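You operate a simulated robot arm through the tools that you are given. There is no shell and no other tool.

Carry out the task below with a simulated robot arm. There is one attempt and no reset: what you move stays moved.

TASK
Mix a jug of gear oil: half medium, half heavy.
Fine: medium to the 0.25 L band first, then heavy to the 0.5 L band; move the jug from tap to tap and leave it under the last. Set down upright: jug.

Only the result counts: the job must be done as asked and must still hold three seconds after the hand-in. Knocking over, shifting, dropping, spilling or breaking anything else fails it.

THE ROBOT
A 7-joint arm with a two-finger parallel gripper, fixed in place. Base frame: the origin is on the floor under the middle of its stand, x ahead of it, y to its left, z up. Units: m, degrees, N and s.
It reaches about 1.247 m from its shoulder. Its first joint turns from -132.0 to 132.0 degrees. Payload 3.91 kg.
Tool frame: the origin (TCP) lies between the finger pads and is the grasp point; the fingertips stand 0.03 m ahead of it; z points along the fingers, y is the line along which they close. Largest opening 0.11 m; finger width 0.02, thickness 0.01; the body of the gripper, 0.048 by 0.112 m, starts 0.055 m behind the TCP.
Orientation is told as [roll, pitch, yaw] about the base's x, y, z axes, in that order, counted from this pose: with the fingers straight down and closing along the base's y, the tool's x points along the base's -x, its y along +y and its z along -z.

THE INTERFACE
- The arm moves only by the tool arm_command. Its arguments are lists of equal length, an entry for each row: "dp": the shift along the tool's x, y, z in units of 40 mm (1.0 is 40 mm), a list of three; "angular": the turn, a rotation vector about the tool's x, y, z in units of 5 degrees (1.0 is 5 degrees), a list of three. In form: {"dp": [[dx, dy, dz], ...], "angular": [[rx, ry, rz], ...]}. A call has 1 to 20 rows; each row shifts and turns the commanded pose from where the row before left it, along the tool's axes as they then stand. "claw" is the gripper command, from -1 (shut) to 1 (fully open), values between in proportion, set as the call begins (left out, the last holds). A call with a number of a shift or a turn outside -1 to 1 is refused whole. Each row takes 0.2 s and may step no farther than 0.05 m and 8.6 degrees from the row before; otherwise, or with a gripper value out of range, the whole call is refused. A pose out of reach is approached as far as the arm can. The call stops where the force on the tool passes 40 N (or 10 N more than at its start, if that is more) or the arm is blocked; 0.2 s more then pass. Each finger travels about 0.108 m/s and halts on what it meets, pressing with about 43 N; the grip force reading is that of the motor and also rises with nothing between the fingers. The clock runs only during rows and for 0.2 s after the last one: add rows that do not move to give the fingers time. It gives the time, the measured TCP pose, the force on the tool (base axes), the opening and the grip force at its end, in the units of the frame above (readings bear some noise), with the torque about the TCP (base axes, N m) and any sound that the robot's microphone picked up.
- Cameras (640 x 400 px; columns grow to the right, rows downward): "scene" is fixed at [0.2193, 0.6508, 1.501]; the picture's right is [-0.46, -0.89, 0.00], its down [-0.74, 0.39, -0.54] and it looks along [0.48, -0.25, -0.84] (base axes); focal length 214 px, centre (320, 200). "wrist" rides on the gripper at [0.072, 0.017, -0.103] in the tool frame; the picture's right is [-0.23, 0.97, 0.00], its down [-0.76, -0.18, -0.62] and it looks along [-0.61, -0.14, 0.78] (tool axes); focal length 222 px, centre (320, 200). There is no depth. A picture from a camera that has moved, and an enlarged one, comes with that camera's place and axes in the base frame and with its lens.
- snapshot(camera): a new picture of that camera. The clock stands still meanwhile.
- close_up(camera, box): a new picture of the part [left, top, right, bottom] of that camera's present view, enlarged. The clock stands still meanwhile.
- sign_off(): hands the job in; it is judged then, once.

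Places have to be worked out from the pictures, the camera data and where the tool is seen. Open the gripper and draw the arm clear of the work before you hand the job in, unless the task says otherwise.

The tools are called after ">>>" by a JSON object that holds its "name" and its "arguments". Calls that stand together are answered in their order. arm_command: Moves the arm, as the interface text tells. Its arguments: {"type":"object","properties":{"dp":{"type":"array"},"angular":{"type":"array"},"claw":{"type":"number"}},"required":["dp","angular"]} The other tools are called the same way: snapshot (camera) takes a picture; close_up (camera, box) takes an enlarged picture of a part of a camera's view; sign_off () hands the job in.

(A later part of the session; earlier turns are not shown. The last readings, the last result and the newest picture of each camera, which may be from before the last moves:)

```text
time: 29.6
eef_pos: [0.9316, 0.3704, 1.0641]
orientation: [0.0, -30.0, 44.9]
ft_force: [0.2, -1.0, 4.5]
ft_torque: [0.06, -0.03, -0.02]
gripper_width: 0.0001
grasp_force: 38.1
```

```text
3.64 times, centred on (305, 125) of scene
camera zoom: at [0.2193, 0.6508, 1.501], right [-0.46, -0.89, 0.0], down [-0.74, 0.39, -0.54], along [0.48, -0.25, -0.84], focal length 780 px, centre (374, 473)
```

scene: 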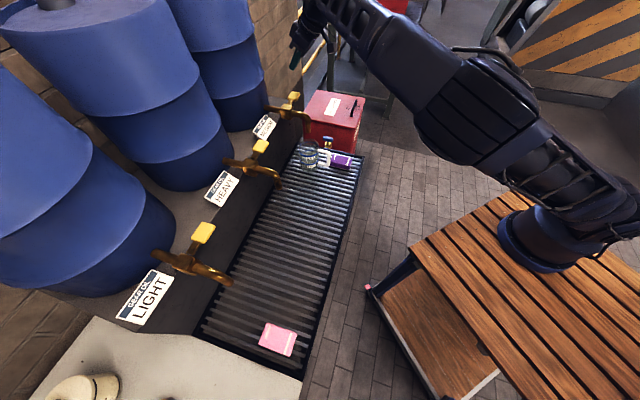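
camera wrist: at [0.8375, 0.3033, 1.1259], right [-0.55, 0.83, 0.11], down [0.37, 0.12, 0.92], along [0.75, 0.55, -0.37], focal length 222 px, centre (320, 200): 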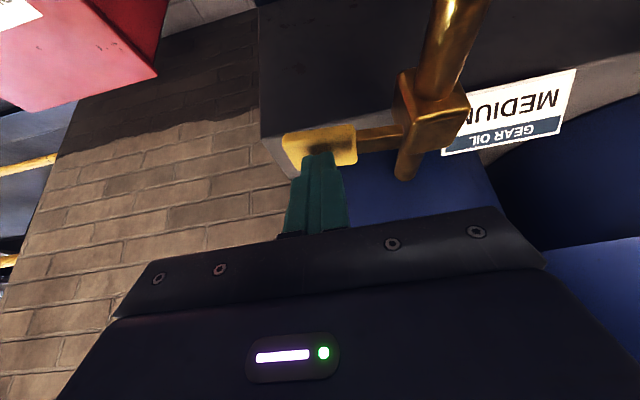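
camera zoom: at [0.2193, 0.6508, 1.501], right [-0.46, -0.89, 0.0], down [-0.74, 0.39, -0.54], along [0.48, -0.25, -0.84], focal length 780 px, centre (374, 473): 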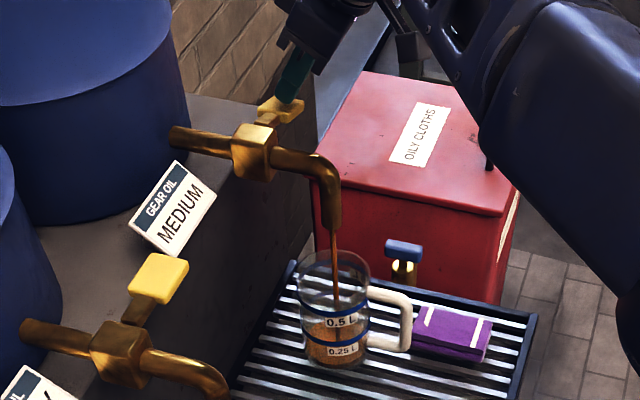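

Now the oil surface shows clearly: ellipse centre ≈ row 237, against ≈127 for the 0.25 L band, so roughly 0.04 L in. The flow is now about 8 px/s, so I hold for about 4 s.

>>> {"name": "arm_command", "arguments": {"dp": [[0, 0, 0], [0, 0, 0], [0, 0, 0], [0, 0, 0], [0, 0, 0], [0, 0, 0], [0, 0, 0], [0, 0, 0], [0, 0, 0], [0, 0, 0], [0, 0, 0], [0, 0, 0], [0, 0, 0], [0, 0, 0], [0, 0, 0], [0, 0, 0], [0, 0, 0], [0, 0, 0], [0, 0, 0]], "angular": [[0, 0, 0], [0, 0, 0], [0, 0, 0], [0, 0, 0], [0, 0, 0], [0, 0, 0], [0, 0, 0], [0, 0, 0], [0, 0, 0], [0, 0, 0], [0, 0, 0], [0, 0, 0], [0, 0, 0], [0, 0, 0], [0, 0, 0], [0, 0, 0], [0, 0, 0], [0, 0, 0], [0, 0, 0]]}}

>>> {"name": "close_up", "arguments": {"camera": "scene", "box": [300, 150, 324, 174]}}

>>> {"name": "close_up", "arguments": {"camera": "scene", "box": [300, 140, 324, 164]}}

```text
time: 33.6
eef_pos: [0.9311, 0.3718, 1.0647]
orientation: [-0.1, -30.1, 45.0]
ft_force: [1.2, -1.0, 5.8]
ft_torque: [0.05, -0.03, -0.02]
gripper_width: 0.0
grasp_force: 37.5
```

```text
16.00 times, centred on (312, 162) of scene
camera zoom: at [0.2193, 0.6508, 1.501], right [-0.46, -0.89, 0.0], down [-0.74, 0.39, -0.54], along [0.48, -0.25, -0.84], focal length 3432 px, centre (448, 808)
```

zoom: 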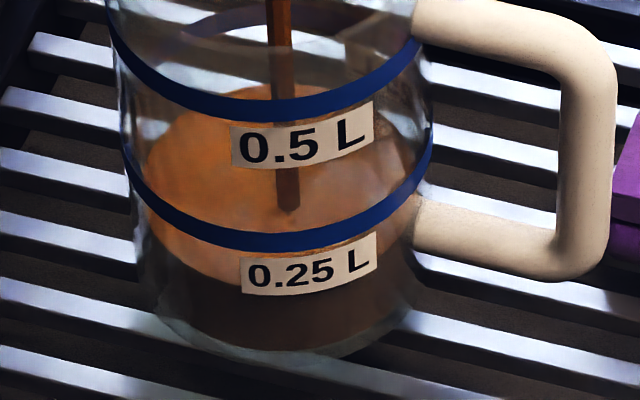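

```text
16.00 times, centred on (312, 152) of scene
camera zoom: at [0.2193, 0.6508, 1.501], right [-0.46, -0.89, 0.0], down [-0.74, 0.39, -0.54], along [0.48, -0.25, -0.84], focal length 3432 px, centre (448, 968)
```

zoom: 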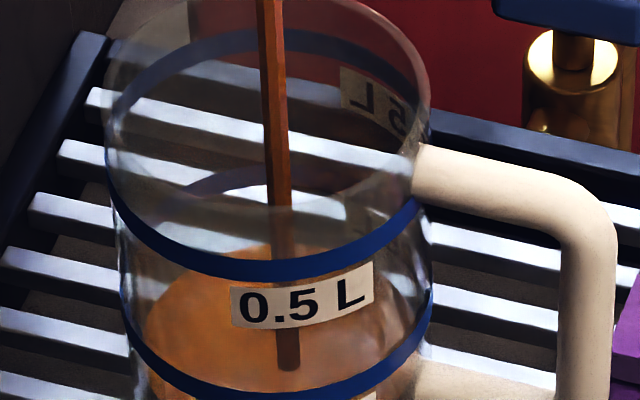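

Surface ellipse: back ≈83, front ≈285, centre ≈184, rising ≈13 px/s (≈26 mL/s). The target centre is ≈128 (0.25 L), about 4.2 s away. I hold about 2.8 s, then fine-tune.

>>> {"name": "arm_command", "arguments": {"dp": [[0, 0, 0], [0, 0, 0], [0, 0, 0], [0, 0, 0], [0, 0, 0], [0, 0, 0], [0, 0, 0], [0, 0, 0], [0, 0, 0], [0, 0, 0], [0, 0, 0], [0, 0, 0], [0, 0, 0]], "angular": [[0, 0, 0], [0, 0, 0], [0, 0, 0], [0, 0, 0], [0, 0, 0], [0, 0, 0], [0, 0, 0], [0, 0, 0], [0, 0, 0], [0, 0, 0], [0, 0, 0], [0, 0, 0], [0, 0, 0]]}}

>>> {"name": "close_up", "arguments": {"camera": "scene", "box": [300, 150, 324, 174]}}

>>> {"name": "close_up", "arguments": {"camera": "scene", "box": [300, 144, 324, 168]}}

```text
time: 36.4
eef_pos: [0.9312, 0.3719, 1.0631]
orientation: [0.0, -30.0, 44.9]
ft_force: [0.1, -0.9, 4.8]
ft_torque: [0.03, -0.01, -0.02]
gripper_width: 0.0
grasp_force: 37.5
```

```text
16.00 times, centred on (312, 162) of scene
camera zoom: at [0.2193, 0.6508, 1.501], right [-0.46, -0.89, 0.0], down [-0.74, 0.39, -0.54], along [0.48, -0.25, -0.84], focal length 3432 px, centre (448, 808)
```

zoom: 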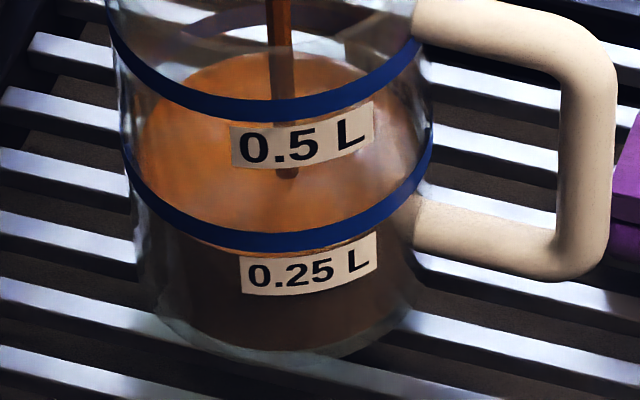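

```text
16.00 times, centred on (312, 156) of scene
camera zoom: at [0.2193, 0.6508, 1.501], right [-0.46, -0.89, 0.0], down [-0.74, 0.39, -0.54], along [0.48, -0.25, -0.84], focal length 3432 px, centre (448, 904)
```

zoom: 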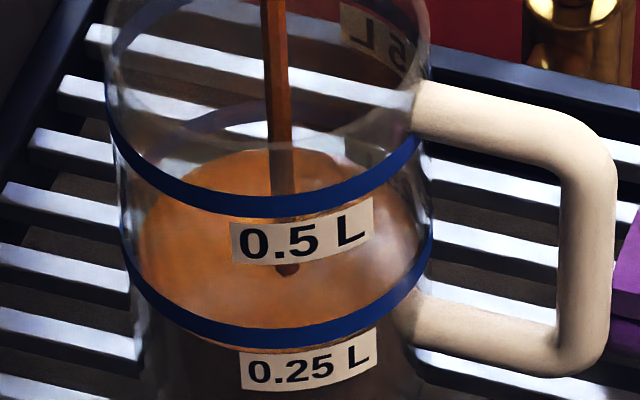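

Back ≈52, front ≈254, so the centre is ≈153 with about 25 px to go at ≈11 px/s. I hold 1.2 s more and re-check.

>>> {"name": "arm_command", "arguments": {"dp": [[0, 0, 0], [0, 0, 0], [0, 0, 0], [0, 0, 0], [0, 0, 0]], "angular": [[0, 0, 0], [0, 0, 0], [0, 0, 0], [0, 0, 0], [0, 0, 0]]}}

>>> {"name": "close_up", "arguments": {"camera": "scene", "box": [300, 150, 324, 174]}}

>>> {"name": "close_up", "arguments": {"camera": "scene", "box": [300, 144, 324, 168]}}

```text
time: 37.6
eef_pos: [0.9318, 0.3728, 1.0634]
orientation: [0.0, -30.0, 45.0]
ft_force: [0.2, 0.0, 5.7]
ft_torque: [0.04, -0.01, -0.04]
gripper_width: 0.0
grasp_force: 37.9
```

```text
16.00 times, centred on (312, 162) of scene
camera zoom: at [0.2193, 0.6508, 1.501], right [-0.46, -0.89, 0.0], down [-0.74, 0.39, -0.54], along [0.48, -0.25, -0.84], focal length 3432 px, centre (448, 808)
```

zoom: 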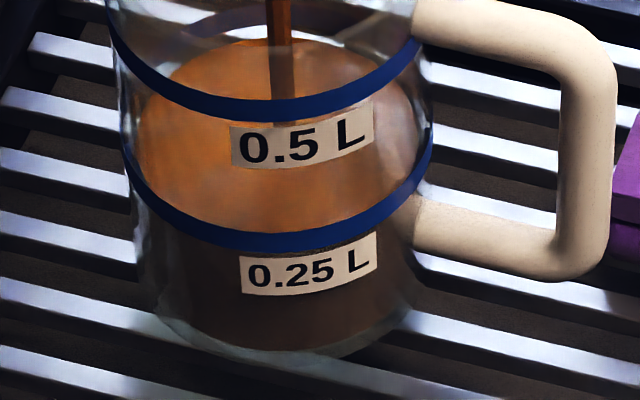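

```text
16.00 times, centred on (312, 156) of scene
camera zoom: at [0.2193, 0.6508, 1.501], right [-0.46, -0.89, 0.0], down [-0.74, 0.39, -0.54], along [0.48, -0.25, -0.84], focal length 3432 px, centre (448, 904)
```

zoom: 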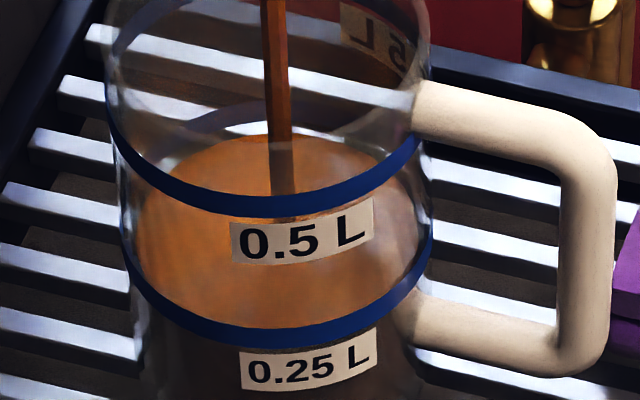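

Back edge ≈39 with a target around 27–31. I zoom in on the rear of the surface versus the rear arc of the 0.25 L band to judge the remaining gap.

>>> {"name": "close_up", "arguments": {"camera": "scene", "box": [304, 148, 318, 156]}}

>>> {"name": "close_up", "arguments": {"camera": "scene", "box": [305, 160, 319, 168]}}

>>> {"name": "snapshot", "arguments": {"camera": "wrist"}}

```text
16.00 times, centred on (311, 152) of scene
camera zoom: at [0.2193, 0.6508, 1.501], right [-0.46, -0.89, 0.0], down [-0.74, 0.39, -0.54], along [0.48, -0.25, -0.84], focal length 3432 px, centre (464, 968)
```

zoom: 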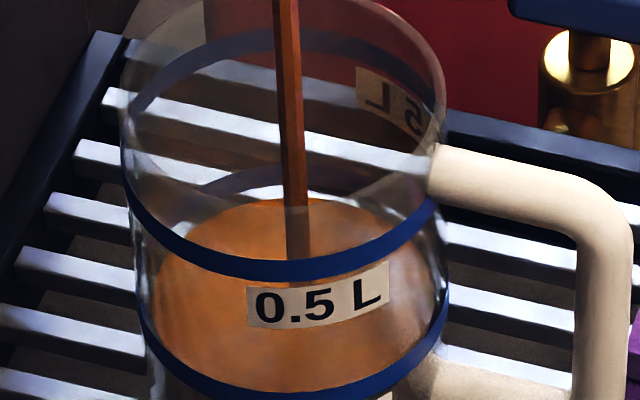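

```text
16.00 times, centred on (312, 164) of scene
camera zoom: at [0.2193, 0.6508, 1.501], right [-0.46, -0.89, 0.0], down [-0.74, 0.39, -0.54], along [0.48, -0.25, -0.84], focal length 3432 px, centre (448, 776)
```

zoom: 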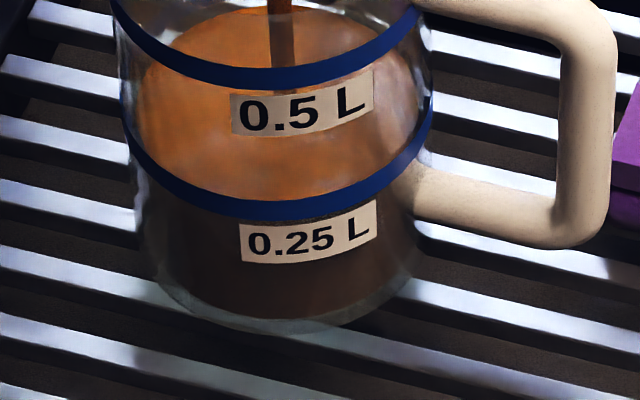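

```text
taken
camera wrist: at [0.8369, 0.3026, 1.1178], right [-0.55, 0.83, 0.11], down [0.37, 0.12, 0.92], along [0.75, 0.55, -0.37], focal length 222 px, centre (320, 200)
```

wrist: 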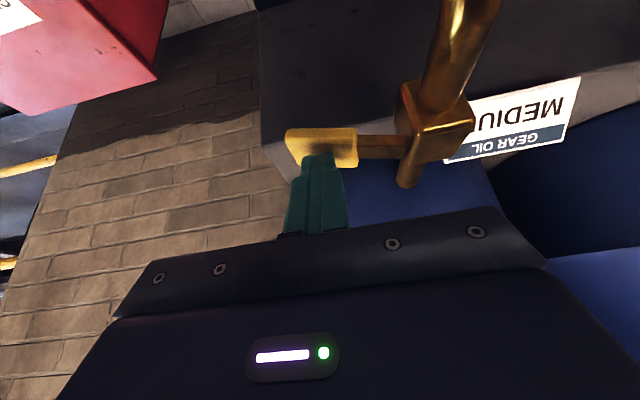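

The surface centre is ≈138 versus ≈129 for the band, about 8–9 px short, with a few more px still in flight. I hold one more row, then lift off the lever and check.

>>> {"name": "arm_command", "arguments": {"dp": [[0, 0, 0], [-0.375, 0, -0.65], [-0.375, 0, -0.65], [0, 0, 0], [0, 0, 0]], "angular": [[0, 0, 0], [0, 0, 0], [0, 0, 0], [0, 0, 0], [0, 0, 0]]}}

>>> {"name": "close_up", "arguments": {"camera": "scene", "box": [300, 150, 324, 174]}}

>>> {"name": "close_up", "arguments": {"camera": "scene", "box": [304, 148, 318, 156]}}

>>> {"name": "close_up", "arguments": {"camera": "scene", "box": [255, 70, 355, 180]}}

```text
time: 38.8
eef_pos: [0.9317, 0.3687, 1.1248]
orientation: [0.1, -30.0, 45.0]
ft_force: [0.0, -0.1, 0.2]
ft_torque: [0.0, 0.02, -0.01]
gripper_width: 0.0
grasp_force: 37.8
```

```text
16.00 times, centred on (312, 162) of scene
camera zoom: at [0.2193, 0.6508, 1.501], right [-0.46, -0.89, 0.0], down [-0.74, 0.39, -0.54], along [0.48, -0.25, -0.84], focal length 3432 px, centre (448, 808)
```

zoom: 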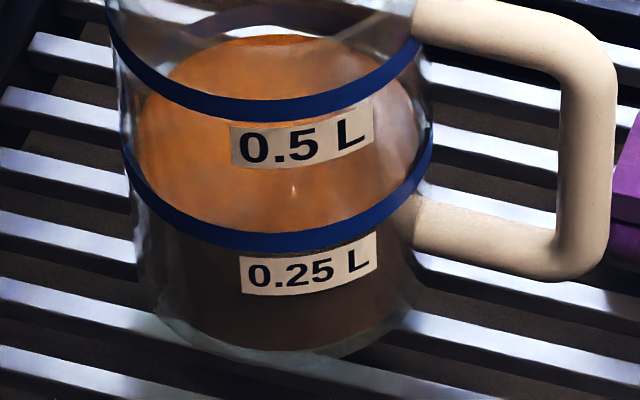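

```text
16.00 times, centred on (311, 152) of scene
camera zoom: at [0.2193, 0.6508, 1.501], right [-0.46, -0.89, 0.0], down [-0.74, 0.39, -0.54], along [0.48, -0.25, -0.84], focal length 3432 px, centre (464, 968)
```

zoom: 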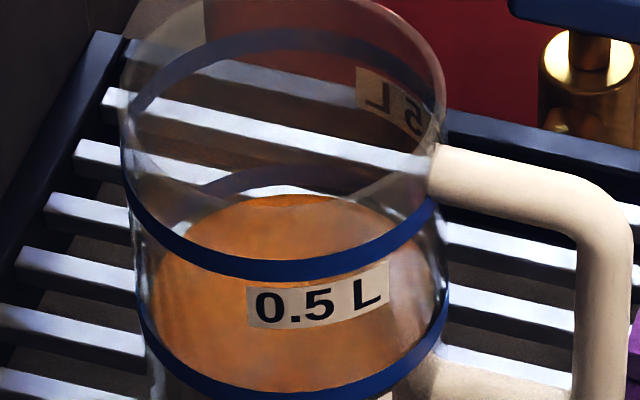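

```text
3.64 times, centred on (305, 125) of scene
camera zoom: at [0.2193, 0.6508, 1.501], right [-0.46, -0.89, 0.0], down [-0.74, 0.39, -0.54], along [0.48, -0.25, -0.84], focal length 780 px, centre (374, 473)
```

zoom: 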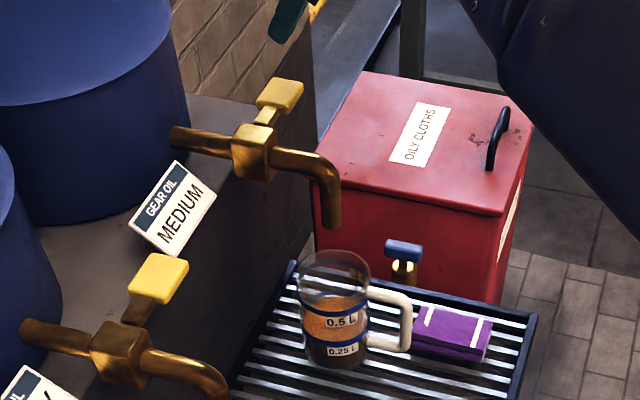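

The spring lever closed and the stream stopped. I estimate ≈0.24 L, about 10 mL short of the band's midline. I give a short, light press (≈0.6 s) to top up, then lift off.

>>> {"name": "arm_command", "arguments": {"dp": [[0.343, 0, 0.594], [0.343, 0, 0.594], [0, 0, 0], [0, 0, 0], [0, 0, 0], [-0.375, 0, -0.65], [-0.375, 0, -0.65], [0, 0, 0], [0, 0, 0]], "angular": [[0, 0, 0], [0, 0, 0], [0, 0, 0], [0, 0, 0], [0, 0, 0], [0, 0, 0], [0, 0, 0], [0, 0, 0], [0, 0, 0]]}}

>>> {"name": "close_up", "arguments": {"camera": "scene", "box": [300, 150, 324, 174]}}

>>> {"name": "close_up", "arguments": {"camera": "scene", "box": [304, 148, 318, 156]}}

```text
time: 40.8
eef_pos: [0.93, 0.3724, 1.1297]
orientation: [0.1, -30.0, 44.9]
ft_force: [0.9, -0.5, -0.2]
ft_torque: [-0.03, -0.02, -0.01]
gripper_width: 0.0001
grasp_force: 37.4
```

```text
16.00 times, centred on (312, 162) of scene
camera zoom: at [0.2193, 0.6508, 1.501], right [-0.46, -0.89, 0.0], down [-0.74, 0.39, -0.54], along [0.48, -0.25, -0.84], focal length 3432 px, centre (448, 808)
```

zoom: 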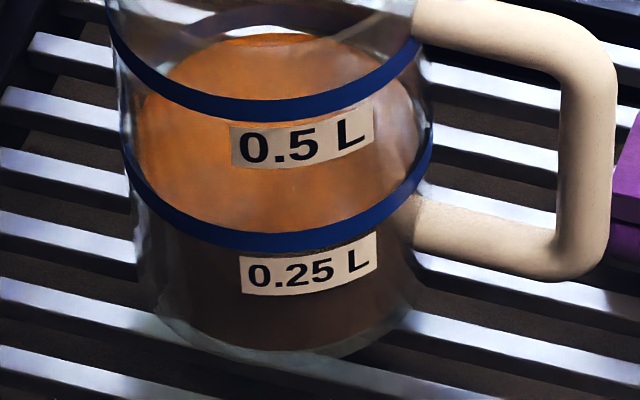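

```text
16.00 times, centred on (311, 152) of scene
camera zoom: at [0.2193, 0.6508, 1.501], right [-0.46, -0.89, 0.0], down [-0.74, 0.39, -0.54], along [0.48, -0.25, -0.84], focal length 3432 px, centre (464, 968)
```

zoom: 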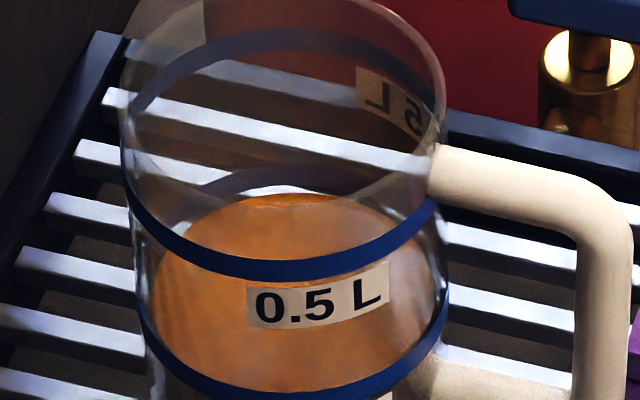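

The rise was tiny. For a more accurate check I'll back away and look at the jug from a low, nearly level viewpoint with the wrist camera before moving it.

>>> {"name": "arm_command", "arguments": {"dp": [[0.835, 0, -0.554], [0.835, 0, -0.554], [0.835, 0, -0.554], [0.835, 0, -0.554], [0.835, 0, -0.554], [0.835, 0, -0.554], [0.835, 0, -0.554], [0.835, 0, -0.554], [0, 0.3, 0], [0, 0.3, 0], [0, 0.3, 0], [0, 0.3, 0], [0, 0.3, 0], [0, 0.3, 0]], "angular": [[0, 0, 0], [0, 0, 0], [0, 0, 0], [0, 0, 0], [0, 0, 0], [0, 0, 0], [0, 0, 0], [0, 0, 0], [0, -1, 0], [0, -1, 0], [0, -1, 0], [0, -1, 0], [0, -1, 0], [0, -1, 0]]}}

>>> {"name": "arm_command", "arguments": {"dp": [[0.934, 0, 0.539], [0.934, 0, 0.539], [0.934, 0, 0.539], [0.934, 0, 0.539], [0.934, 0, 0.539], [0.934, 0, 0.539], [0.934, 0, 0.539], [0.934, 0, 0.539], [0, 0, 0]], "angular": [[0, 0, 0], [0, 0, 0], [0, 0, 0], [0, 0, 0], [0, 0, 0], [0, 0, 0], [0, 0, 0], [0, 0, 0], [0, 0, 0]]}}

>>> {"name": "snapshot", "arguments": {"camera": "wrist"}}

```text
time: 43.8
eef_pos: [0.6537, 0.1974, 1.1523]
orientation: [-0.1, -60.0, 45.1]
ft_force: [-0.2, -0.1, 0.0]
ft_torque: [0.01, 0.0, -0.02]
gripper_width: 0.0
grasp_force: 37.0
```

```text
time: 45.8
eef_pos: [0.6523, 0.1931, 0.806]
orientation: [-0.1, -60.1, 45.1]
ft_force: [0.3, -0.1, -0.4]
ft_torque: [0.03, -0.01, 0.02]
gripper_width: 0.0
grasp_force: 37.6
```

```text
taken
camera wrist: at [0.5504, 0.1163, 0.795], right [-0.61, 0.77, 0.2], down [0.01, -0.24, 0.97], along [0.79, 0.59, 0.14], focal length 222 px, centre (320, 200)
```

wrist: 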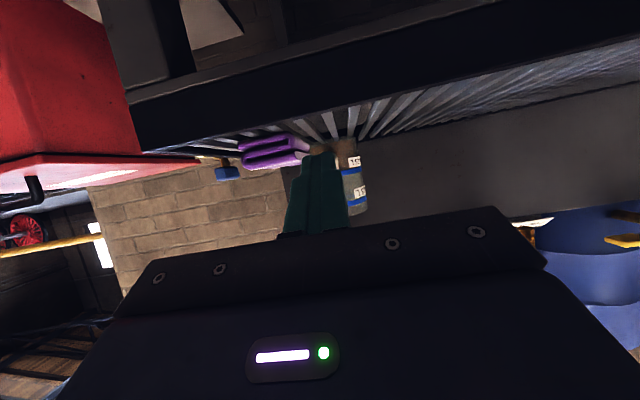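

The closed fingers block the view; I open them and zoom on the jug.

>>> {"name": "arm_command", "arguments": {"dp": [[0, 0, 0], [0, 0, 0], [0, 0, 0]], "angular": [[0, 0, 0], [0, 0, 0], [0, 0, 0]], "claw": 1}}

>>> {"name": "close_up", "arguments": {"camera": "wrist", "box": [300, 130, 380, 220]}}

>>> {"name": "close_up", "arguments": {"camera": "wrist", "box": [320, 140, 360, 165]}}

```text
time: 46.6
eef_pos: [0.6526, 0.1935, 0.8048]
orientation: [0.1, -59.9, 45.0]
ft_force: [-0.5, 0.3, -1.1]
ft_torque: [-0.03, -0.03, 0.01]
gripper_width: 0.1101
grasp_force: 0.1
```

```text
4.44 times, centred on (340, 175) of wrist
camera zoom: at [0.5503, 0.1163, 0.7954], right [-0.61, 0.77, 0.2], down [0.01, -0.24, 0.97], along [0.79, 0.59, 0.13], focal length 987 px, centre (231, 311)
```

zoom: 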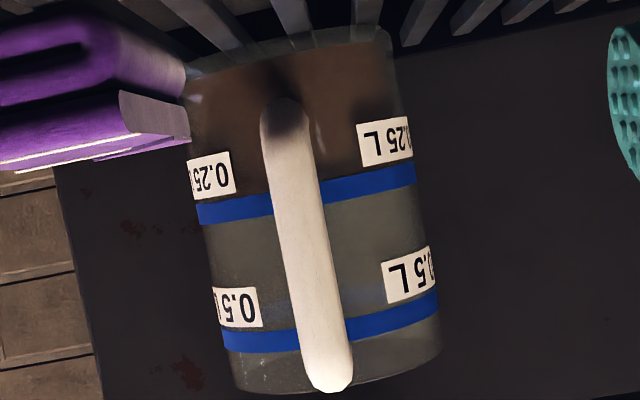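

```text
16.00 times, centred on (340, 152) of wrist
camera zoom: at [0.5503, 0.1163, 0.7954], right [-0.61, 0.77, 0.2], down [0.01, -0.24, 0.97], along [0.79, 0.59, 0.13], focal length 3554 px, centre (0, 960)
```

zoom: 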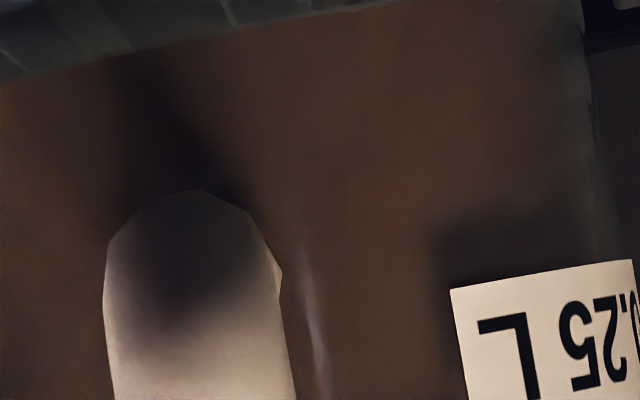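

From this nearly level viewpoint the brown oil reaches the 0.25 L band; I zoom on the band itself for the exact level.

>>> {"name": "close_up", "arguments": {"camera": "wrist", "box": [335, 158, 367, 182]}}

>>> {"name": "close_up", "arguments": {"camera": "wrist", "box": [318, 158, 350, 182]}}

```text
16.00 times, centred on (351, 170) of wrist
camera zoom: at [0.5503, 0.1163, 0.7954], right [-0.61, 0.77, 0.2], down [0.01, -0.24, 0.97], along [0.79, 0.59, 0.13], focal length 3554 px, centre (-176, 680)
```

zoom: 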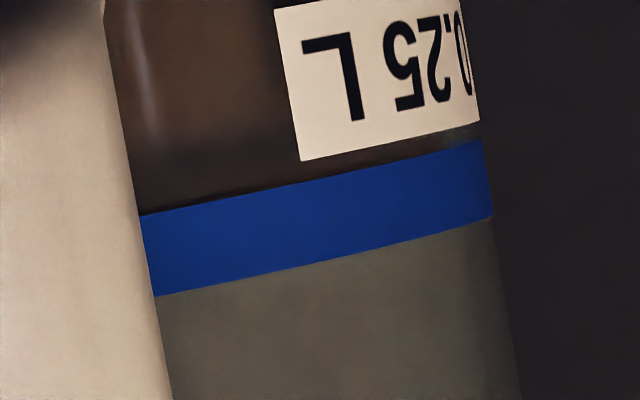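

```text
16.00 times, centred on (334, 170) of wrist
camera zoom: at [0.5503, 0.1163, 0.7954], right [-0.61, 0.77, 0.2], down [0.01, -0.24, 0.97], along [0.79, 0.59, 0.13], focal length 3554 px, centre (96, 680)
```

zoom: 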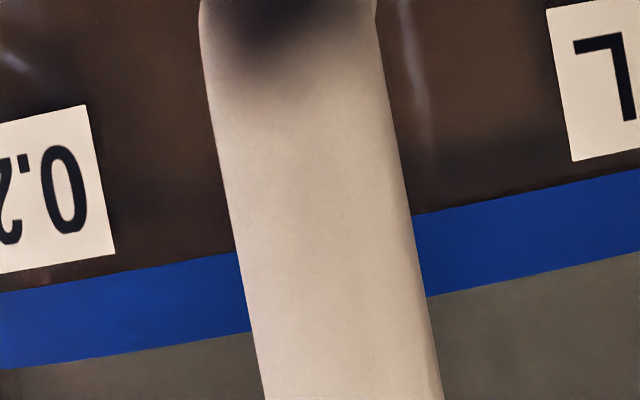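

The oil top lies within the blue 0.25 L band (band ≈8 mm thick, level near its middle by the scene view), so the medium part is done. Now I set the fingers to half-open, return to the 45° pose, and approach the handle as before.

>>> {"name": "arm_command", "arguments": {"dp": [[0, 0, 0], [0, 0, 0], [0, 0, 0], [-0.806, 0.02, -0.212], [-0.806, 0.02, -0.212], [-0.806, 0.02, -0.212], [-0.806, 0, -0.212], [-0.806, 0, -0.212], [0, 0, 0]], "angular": [[0, 1, 0], [0, 1, 0], [0, 1, 0], [0, 0, 0], [0, 0, 0], [0, 0, 0], [0, 0, 0], [0, 0, 0], [0, 0, 0]], "claw": 0}}

>>> {"name": "snapshot", "arguments": {"camera": "wrist"}}

>>> {"name": "close_up", "arguments": {"camera": "scene", "box": [285, 110, 365, 180]}}

```text
time: 48.6
eef_pos: [0.7107, 0.2569, 0.9483]
orientation: [0.0, -45.0, 45.1]
ft_force: [-0.1, -0.4, -0.2]
ft_torque: [-0.01, 0.02, 0.02]
gripper_width: 0.0549
grasp_force: 0.0
```

```text
taken
camera wrist: at [0.6095, 0.1816, 0.971], right [-0.58, 0.8, 0.16], down [0.19, -0.06, 0.98], along [0.79, 0.59, -0.12], focal length 222 px, centre (320, 200)
```

wrist: 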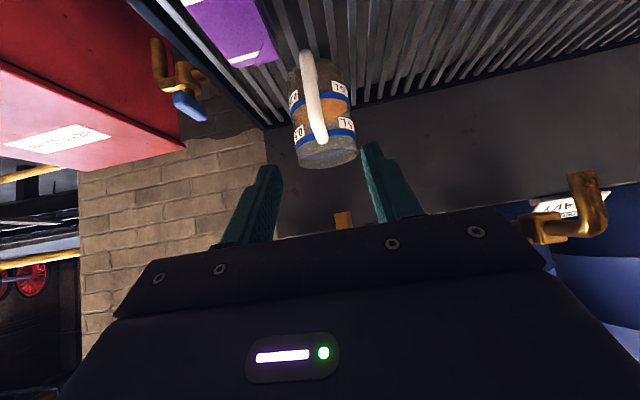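

```text
5.71 times, centred on (325, 145) of scene
camera zoom: at [0.2193, 0.6508, 1.501], right [-0.46, -0.89, 0.0], down [-0.74, 0.39, -0.54], along [0.48, -0.25, -0.84], focal length 1226 px, centre (291, 514)
```

zoom: 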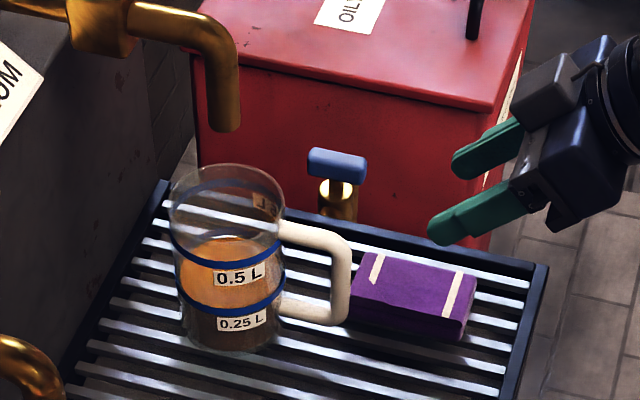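

The geometry matches the first pre-grasp. I advance 14.6 cm along the tool axis and close on the handle.

>>> {"name": "arm_command", "arguments": {"dp": [[0, 0, 0.9], [0, 0, 0.9], [0, 0, 0.9], [0, 0, 0.6], [0, 0, 0.35], [0, 0, 0]], "angular": [[0, 0, 0], [0, 0, 0], [0, 0, 0], [0, 0, 0], [0, 0, 0], [0, 0, 0]]}}

>>> {"name": "snapshot", "arguments": {"camera": "wrist"}}

>>> {"name": "close_up", "arguments": {"camera": "scene", "box": [285, 110, 365, 180]}}

```text
time: 50.0
eef_pos: [0.7843, 0.3318, 0.8419]
orientation: [0.0, -44.9, 45.0]
ft_force: [1.0, 1.1, 0.1]
ft_torque: [-0.07, 0.04, 0.0]
gripper_width: 0.055
grasp_force: 0.0
```

```text
taken
camera wrist: at [0.6832, 0.2546, 0.8643], right [-0.58, 0.8, 0.16], down [0.19, -0.06, 0.98], along [0.79, 0.59, -0.12], focal length 222 px, centre (320, 200)
```

wrist: 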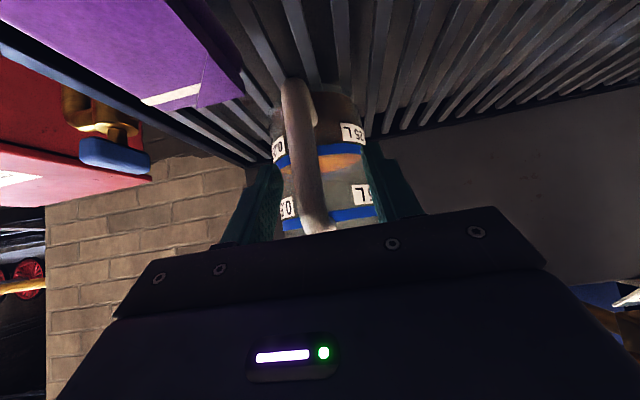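

```text
5.71 times, centred on (325, 145) of scene
camera zoom: at [0.2193, 0.6508, 1.501], right [-0.46, -0.89, 0.0], down [-0.74, 0.39, -0.54], along [0.48, -0.25, -0.84], focal length 1226 px, centre (291, 514)
```

zoom: 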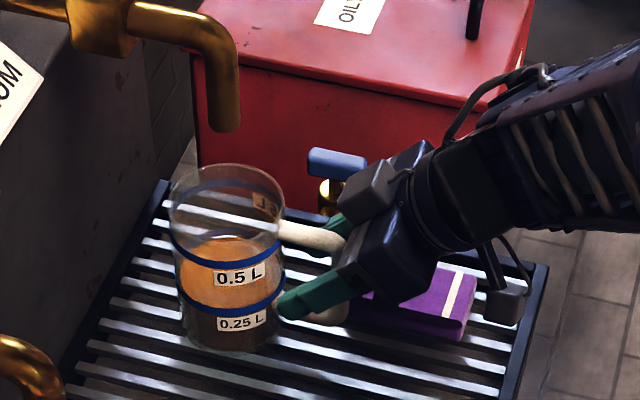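

The handle is centred between the fingers. I close the gripper.

>>> {"name": "arm_command", "arguments": {"dp": [[0, 0, 0], [0, 0, 0], [0, 0, 0], [0, 0, 0]], "angular": [[0, 0, 0], [0, 0, 0], [0, 0, 0], [0, 0, 0]], "claw": -1}}

>>> {"name": "arm_command", "arguments": {"dp": [[-0.05, 0, -0.05], [-0.09, 0, -0.09], [-0.09, 0, -0.09], [-0.09, 0, -0.09], [0, 0, 0], [0, 0, 0]], "angular": [[0, 0, 0], [0, 0, 0], [0, 0, 0], [0, 0, 0], [0, 0, 0], [0, 0, 0]]}}

>>> {"name": "close_up", "arguments": {"camera": "scene", "box": [285, 110, 365, 180]}}

>>> {"name": "snapshot", "arguments": {"camera": "wrist"}}

```text
time: 51.0
eef_pos: [0.7837, 0.3302, 0.8422]
orientation: [-0.1, -45.1, 45.0]
ft_force: [0.9, 1.2, 0.3]
ft_torque: [0.29, 0.0, -0.06]
gripper_width: 0.0147
grasp_force: 42.6
```

```text
time: 52.4
eef_pos: [0.7849, 0.3306, 0.8624]
orientation: [-0.1, -45.0, 45.0]
ft_force: [0.7, -0.1, -4.1]
ft_torque: [-0.14, 0.2, -0.03]
gripper_width: 0.0145
grasp_force: 42.7
```

```text
5.71 times, centred on (325, 145) of scene
camera zoom: at [0.2193, 0.6508, 1.501], right [-0.46, -0.89, 0.0], down [-0.74, 0.39, -0.54], along [0.48, -0.25, -0.84], focal length 1226 px, centre (291, 514)
```

zoom: 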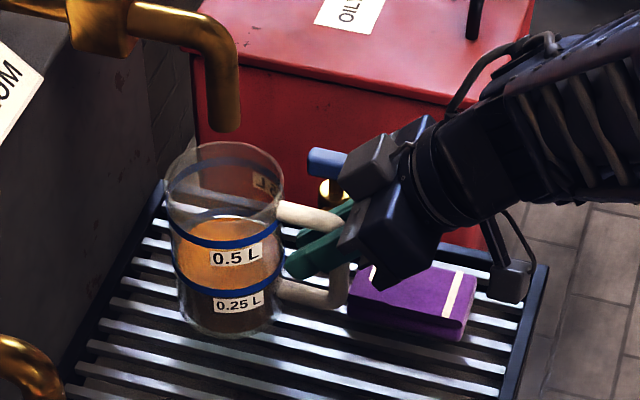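

```text
taken
camera wrist: at [0.6847, 0.254, 0.8848], right [-0.57, 0.8, 0.16], down [0.2, -0.06, 0.98], along [0.79, 0.59, -0.12], focal length 222 px, centre (320, 200)
```

wrist: 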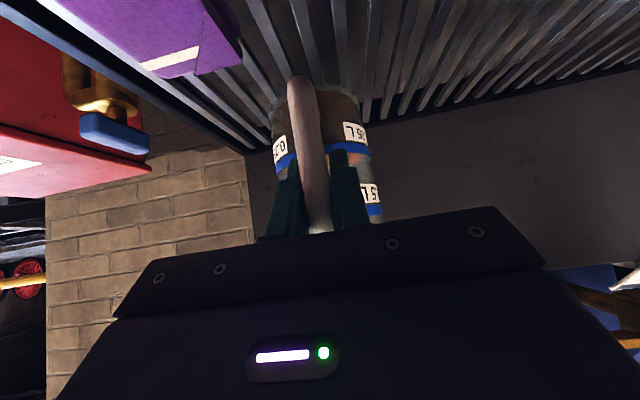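

The jug now weighs ≈4.2 N (≈2 N of oil) and hangs level. I slide it sideways about 28.5 cm along e2 with a gentle ramp to beneath the heavy spout.

>>> {"name": "arm_command", "arguments": {"dp": [[0, 0.3, 0], [0, 0.6, 0], [0, 0.8, 0], [0, 0.9, 0], [0, 0.9, 0], [0, 0.9, 0], [0, 0.9, 0], [0, 0.8, 0], [0, 0.6, 0], [0, 0.4, 0], [0, 0, 0], [0, 0, 0]], "angular": [[0, 0, 0], [0, 0, 0], [0, 0, 0], [0, 0, 0], [0, 0, 0], [0, 0, 0], [0, 0, 0], [0, 0, 0], [0, 0, 0], [0, 0, 0], [0, 0, 0], [0, 0, 0]]}}

>>> {"name": "close_up", "arguments": {"camera": "scene", "box": [230, 130, 350, 220]}}

>>> {"name": "snapshot", "arguments": {"camera": "scene"}}

```text
time: 55.0
eef_pos: [0.5848, 0.5316, 0.8612]
orientation: [-0.1, -44.9, 45.0]
ft_force: [0.8, 1.1, -3.7]
ft_torque: [-0.16, 0.17, -0.02]
gripper_width: 0.0146
grasp_force: 42.7
```

```text
4.44 times, centred on (290, 175) of scene
camera zoom: at [0.2193, 0.6508, 1.501], right [-0.46, -0.89, 0.0], down [-0.74, 0.39, -0.54], along [0.48, -0.25, -0.84], focal length 953 px, centre (453, 311)
```

zoom: 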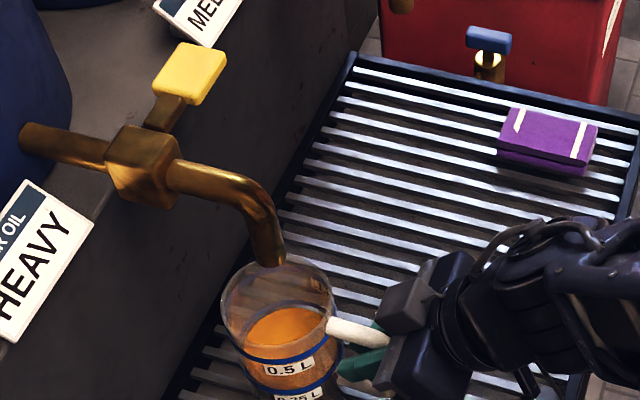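

```text
taken
```

scene: 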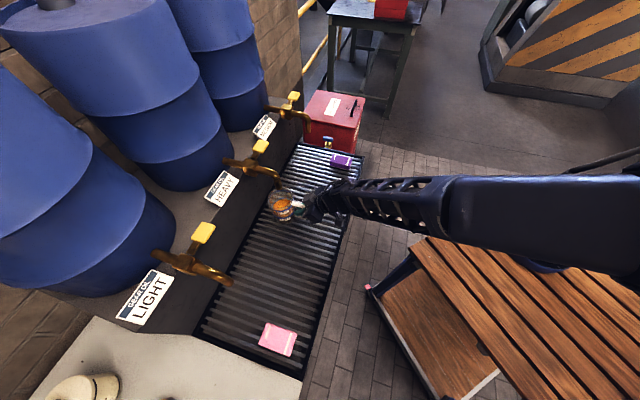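

The rim centre lies within about 3 mm of the point directly under the heavy spout. I lower 18 mm onto the slats.

>>> {"name": "arm_command", "arguments": {"dp": [[0.08, 0, 0.08], [0.08, 0, 0.08], [0.07, 0, 0.07], [0.05, 0, 0.05], [0.03, 0, 0.03], [0.01, 0, 0.01], [0, 0, 0]], "angular": [[0, 0, 0], [0, 0, 0], [0, 0, 0], [0, 0, 0], [0, 0, 0], [0, 0, 0], [0, 0, 0]]}}

>>> {"name": "close_up", "arguments": {"camera": "scene", "box": [240, 150, 340, 230]}}

```text
time: 56.6
eef_pos: [0.5844, 0.5312, 0.8442]
orientation: [0.0, -45.0, 45.0]
ft_force: [-0.7, -0.5, -3.7]
ft_torque: [-0.17, 0.2, -0.03]
gripper_width: 0.0145
grasp_force: 42.8
```

```text
5.00 times, centred on (290, 190) of scene
camera zoom: at [0.2193, 0.6508, 1.501], right [-0.46, -0.89, 0.0], down [-0.74, 0.39, -0.54], along [0.48, -0.25, -0.84], focal length 1072 px, centre (470, 250)
```

zoom: 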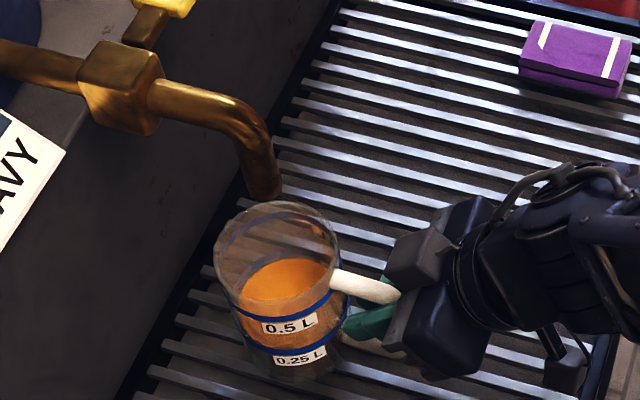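

The weight is still on the gripper (−3.7 N), so the jug hovers a millimetre or two. I lower in tiny steps.

>>> {"name": "arm_command", "arguments": {"dp": [[0.013, 0, 0.013], [0.013, 0, 0.013], [0, 0, 0]], "angular": [[0, 0, 0], [0, 0, 0], [0, 0, 0]]}}

```text
time: 57.4
eef_pos: [0.5842, 0.5305, 0.8437]
orientation: [0.0, -45.0, 45.1]
ft_force: [-0.5, 0.3, -4.4]
ft_torque: [-0.2, 0.17, 0.0]
gripper_width: 0.0144
grasp_force: 43.0
```

Still hanging freely; another millimetre or so.

>>> {"name": "arm_command", "arguments": {"dp": [[0.013, 0, 0.013], [0.013, 0, 0.013], [0, 0, 0]], "angular": [[0, 0, 0], [0, 0, 0], [0, 0, 0]]}}

```text
time: 58.2
eef_pos: [0.584, 0.5303, 0.8431]
orientation: [0.0, -45.1, 45.0]
ft_force: [-0.3, -1.6, 3.9]
ft_torque: [0.43, -0.13, -0.06]
gripper_width: 0.0145
grasp_force: 42.9
```

The tray now carries the jug. I release to half-open and check that it stands steady.

>>> {"name": "arm_command", "arguments": {"dp": [[0, 0, 0], [0, 0, 0], [0, 0, 0]], "angular": [[0, 0, 0], [0, 0, 0], [0, 0, 0]], "claw": 0}}

>>> {"name": "close_up", "arguments": {"camera": "scene", "box": [240, 150, 340, 230]}}

>>> {"name": "snapshot", "arguments": {"camera": "wrist"}}

```text
time: 59.0
eef_pos: [0.5831, 0.5312, 0.8422]
orientation: [-0.1, -45.0, 45.0]
ft_force: [0.8, 0.7, -0.3]
ft_torque: [-0.02, -0.02, 0.01]
gripper_width: 0.0549
grasp_force: 0.2
```

```text
5.00 times, centred on (290, 190) of scene
camera zoom: at [0.2193, 0.6508, 1.501], right [-0.46, -0.89, 0.0], down [-0.74, 0.39, -0.54], along [0.48, -0.25, -0.84], focal length 1072 px, centre (470, 250)
```

zoom: 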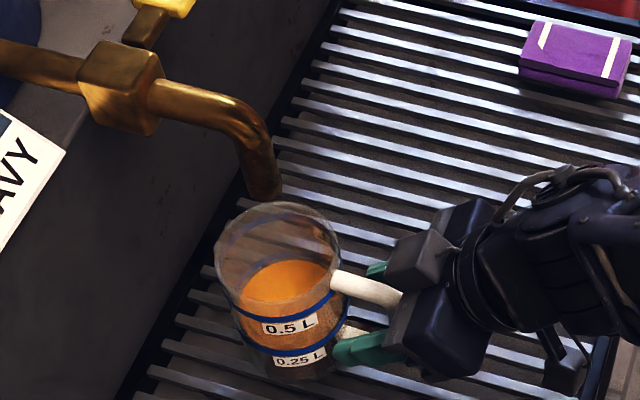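

```text
taken
camera wrist: at [0.4834, 0.4552, 0.8643], right [-0.58, 0.8, 0.16], down [0.19, -0.06, 0.98], along [0.79, 0.59, -0.12], focal length 222 px, centre (320, 200)
```

wrist: 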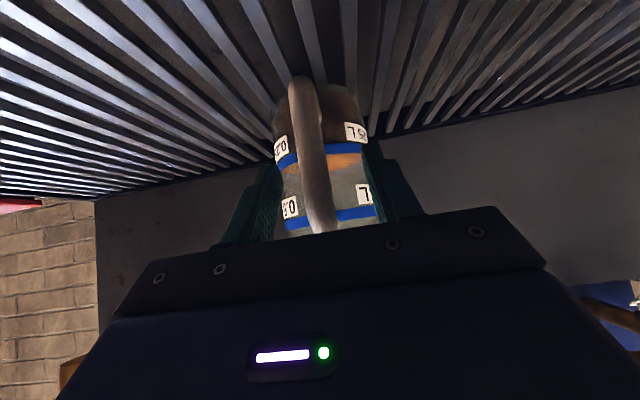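

The jug stands under the heavy spout. I retract along the tool axis and rise, repeating the same pattern as before.

>>> {"name": "arm_command", "arguments": {"dp": [[0, 0, -0.5], [0, 0, -0.9], [0, 0, -0.9], [0, 0, -0.9], [0, 0, -0.6], [-0.6, 0, -0.6], [-0.7, 0, -0.7], [-0.7, 0, -0.7], [-0.7, 0, -0.7], [-0.7, 0, -0.7], [0, 0, 0]], "angular": [[0, 0, 0], [0, 0, 0], [0, 0, 0], [0, 0, 0], [0, 0, 0], [0, 0, 0], [0, 0, 0], [0, 0, 0], [0, 0, 0], [0, 0, 0], [0, 0, 0]]}}

>>> {"name": "arm_command", "arguments": {"dp": [[0, 0, 0], [0, 0, 0], [0, 0, 0], [-0.784, -0.254, 0.37], [-0.784, -0.254, 0.37], [-0.784, -0.254, 0.37], [-0.784, -0.254, 0.37], [-0.784, -0.254, 0.37], [-0.784, -0.254, 0.37], [-0.784, -0.254, 0.37], [0, 0, 0], [0, 0, 0]], "angular": [[0, 1, 0], [0, 1, 0], [0, 1, 0], [0, 0, 0], [0, 0, 0], [0, 0, 0], [0, 0, 0], [0, 0, 0], [0, 0, 0], [0, 0, 0], [0, 0, 0], [0, 0, 0]], "claw": -1}}

>>> {"name": "snapshot", "arguments": {"camera": "wrist"}}

>>> {"name": "snapshot", "arguments": {"camera": "scene"}}

```text
time: 61.4
eef_pos: [0.5073, 0.4545, 1.1375]
orientation: [0.0, -45.0, 45.0]
ft_force: [-1.1, -0.2, -0.5]
ft_torque: [-0.01, -0.01, -0.04]
gripper_width: 0.0548
grasp_force: 0.0
```

```text
time: 64.0
eef_pos: [0.7311, 0.5755, 1.1613]
orientation: [0.1, -30.0, 45.0]
ft_force: [0.7, -1.3, -0.3]
ft_torque: [0.0, 0.01, 0.02]
gripper_width: 0.0001
grasp_force: 37.8
```

```text
taken
camera wrist: at [0.6376, 0.5068, 1.2159], right [-0.55, 0.83, 0.11], down [0.37, 0.12, 0.92], along [0.75, 0.55, -0.37], focal length 222 px, centre (320, 200)
```

wrist: 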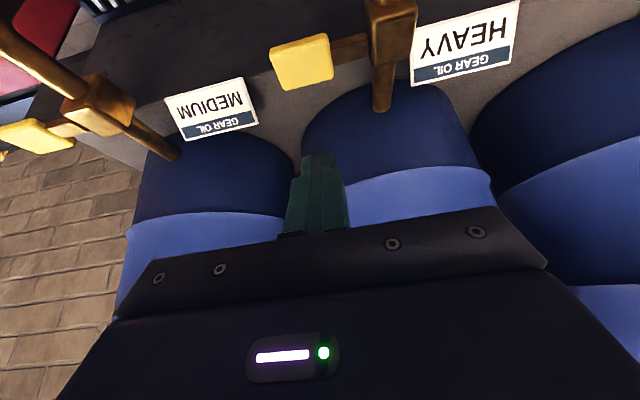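

```text
taken
```

scene: 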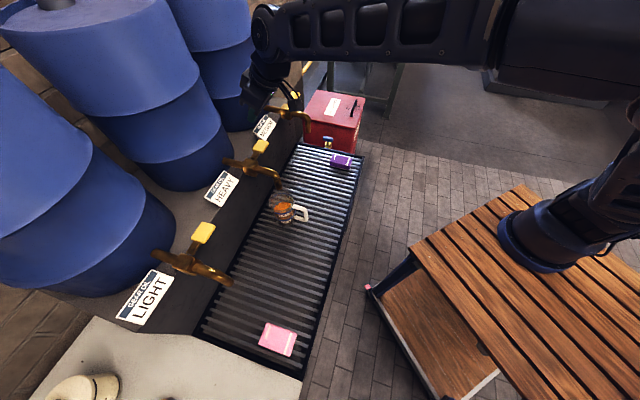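

The jug is unobstructed in the scene view. The pad sits about 6 mm further to −e2 than in the medium case, so I shift by that and descend 7 cm to hover just over the heavy pad.

>>> {"name": "arm_command", "arguments": {"dp": [[0.3, -0.15, 0.52], [0.3, 0, 0.52], [0.275, 0, 0.476], [0, 0, 0]], "angular": [[0, 0, 0], [0, 0, 0], [0, 0, 0], [0, 0, 0]]}}

>>> {"name": "snapshot", "arguments": {"camera": "wrist"}}

>>> {"name": "close_up", "arguments": {"camera": "scene", "box": [230, 110, 340, 240]}}

>>> {"name": "close_up", "arguments": {"camera": "scene", "box": [270, 190, 310, 230]}}

```text
time: 65.0
eef_pos: [0.7345, 0.5735, 1.0925]
orientation: [-0.1, -30.0, 44.9]
ft_force: [0.4, 0.3, 1.5]
ft_torque: [0.03, 0.01, -0.01]
gripper_width: 0.0001
grasp_force: 37.1
```

```text
taken
camera wrist: at [0.6409, 0.5038, 1.1454], right [-0.55, 0.83, 0.11], down [0.37, 0.12, 0.92], along [0.75, 0.55, -0.37], focal length 222 px, centre (320, 200)
```

wrist: 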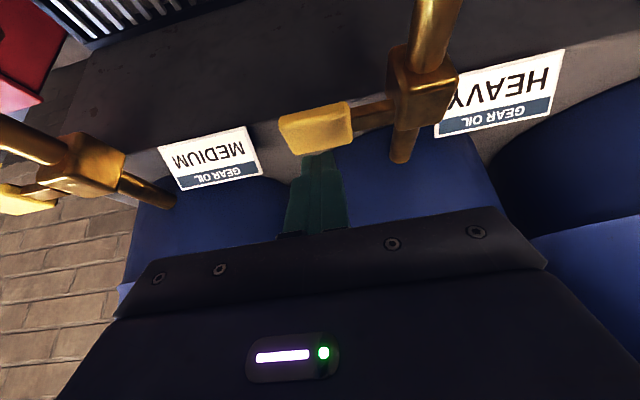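

```text
3.08 times, centred on (285, 175) of scene
camera zoom: at [0.2193, 0.6508, 1.501], right [-0.46, -0.89, 0.0], down [-0.74, 0.39, -0.54], along [0.48, -0.25, -0.84], focal length 660 px, centre (428, 277)
```

zoom: 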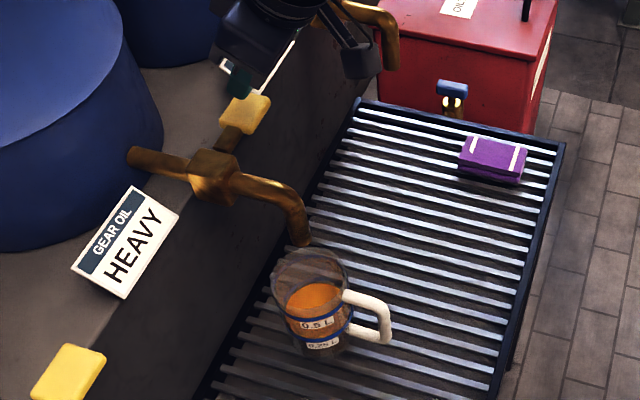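

```text
10.00 times, centred on (290, 210) of scene
camera zoom: at [0.2193, 0.6508, 1.501], right [-0.46, -0.89, 0.0], down [-0.74, 0.39, -0.54], along [0.48, -0.25, -0.84], focal length 2145 px, centre (620, 100)
```

zoom: 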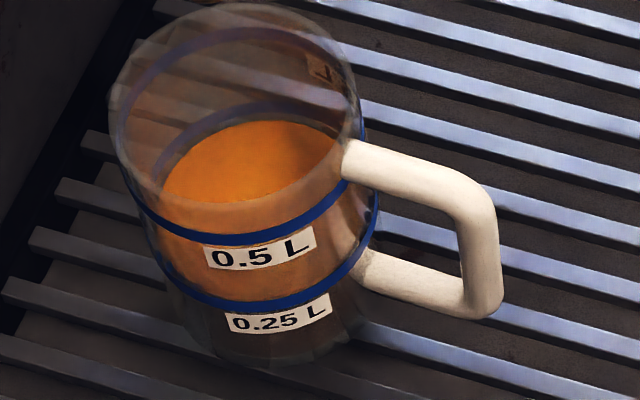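

The fingertips are over the heavy pad. Before pressing, I take reference zooms of the jug at its current level.

>>> {"name": "close_up", "arguments": {"camera": "scene", "box": [275, 186, 315, 211]}}

>>> {"name": "close_up", "arguments": {"camera": "scene", "box": [275, 203, 315, 228]}}

```text
16.00 times, centred on (295, 198) of scene
camera zoom: at [0.2193, 0.6508, 1.501], right [-0.46, -0.89, 0.0], down [-0.74, 0.39, -0.54], along [0.48, -0.25, -0.84], focal length 3432 px, centre (720, 224)
```

zoom: 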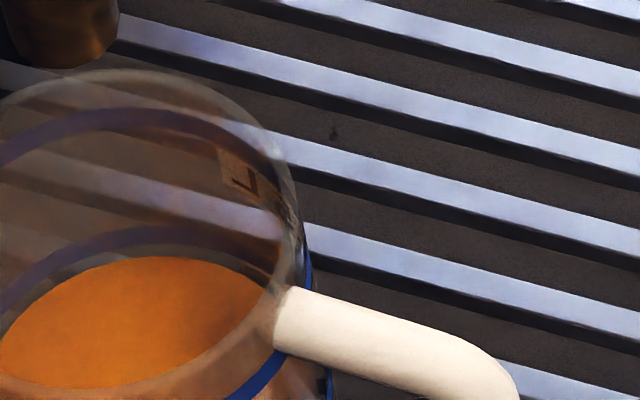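

```text
16.00 times, centred on (295, 216) of scene
camera zoom: at [0.2193, 0.6508, 1.501], right [-0.46, -0.89, 0.0], down [-0.74, 0.39, -0.54], along [0.48, -0.25, -0.84], focal length 3432 px, centre (720, -48)
```

zoom: 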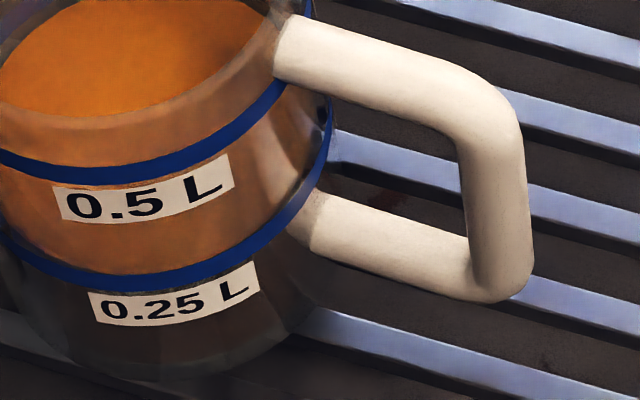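

The liquid's rear edge (row ≈256) matches the expected position for exactly 0.25 L (≈257), so medium is right on. The target for 0.5 L in this frame is a rear edge at row ≈138. Now I press the heavy lever ≈28 mm down as before.

>>> {"name": "arm_command", "arguments": {"dp": [[0.0625, 0, 0.108], [0.0625, 0, 0.108], [0.0625, 0, 0.108], [0.0625, 0, 0.108], [0.05, 0, 0.0866], [0.05, 0, 0.0866], [0, 0, 0], [0, 0, 0]], "angular": [[0, 0, 0], [0, 0, 0], [0, 0, 0], [0, 0, 0], [0, 0, 0], [0, 0, 0], [0, 0, 0], [0, 0, 0]]}}

>>> {"name": "close_up", "arguments": {"camera": "scene", "box": [230, 110, 340, 240]}}

>>> {"name": "close_up", "arguments": {"camera": "scene", "box": [266, 186, 306, 211]}}

```text
time: 66.8
eef_pos: [0.7334, 0.5722, 1.0652]
orientation: [0.0, -29.9, 45.0]
ft_force: [-1.0, 0.3, 5.6]
ft_torque: [0.09, 0.03, -0.01]
gripper_width: 0.0002
grasp_force: 37.8
```

```text
3.08 times, centred on (285, 175) of scene
camera zoom: at [0.2193, 0.6508, 1.501], right [-0.46, -0.89, 0.0], down [-0.74, 0.39, -0.54], along [0.48, -0.25, -0.84], focal length 660 px, centre (428, 277)
```

zoom: 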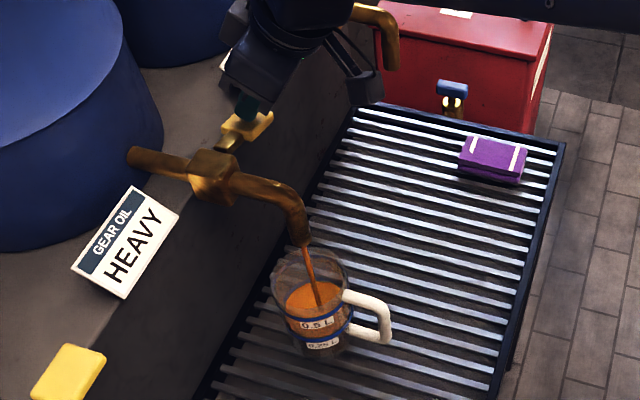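

```text
16.00 times, centred on (286, 198) of scene
camera zoom: at [0.2193, 0.6508, 1.501], right [-0.46, -0.89, 0.0], down [-0.74, 0.39, -0.54], along [0.48, -0.25, -0.84], focal length 3432 px, centre (864, 224)
```

zoom: 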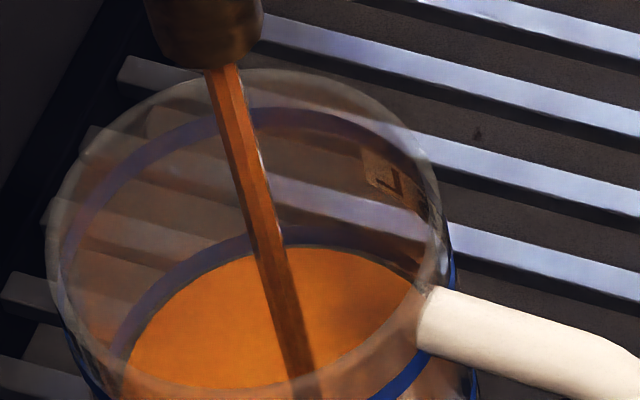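

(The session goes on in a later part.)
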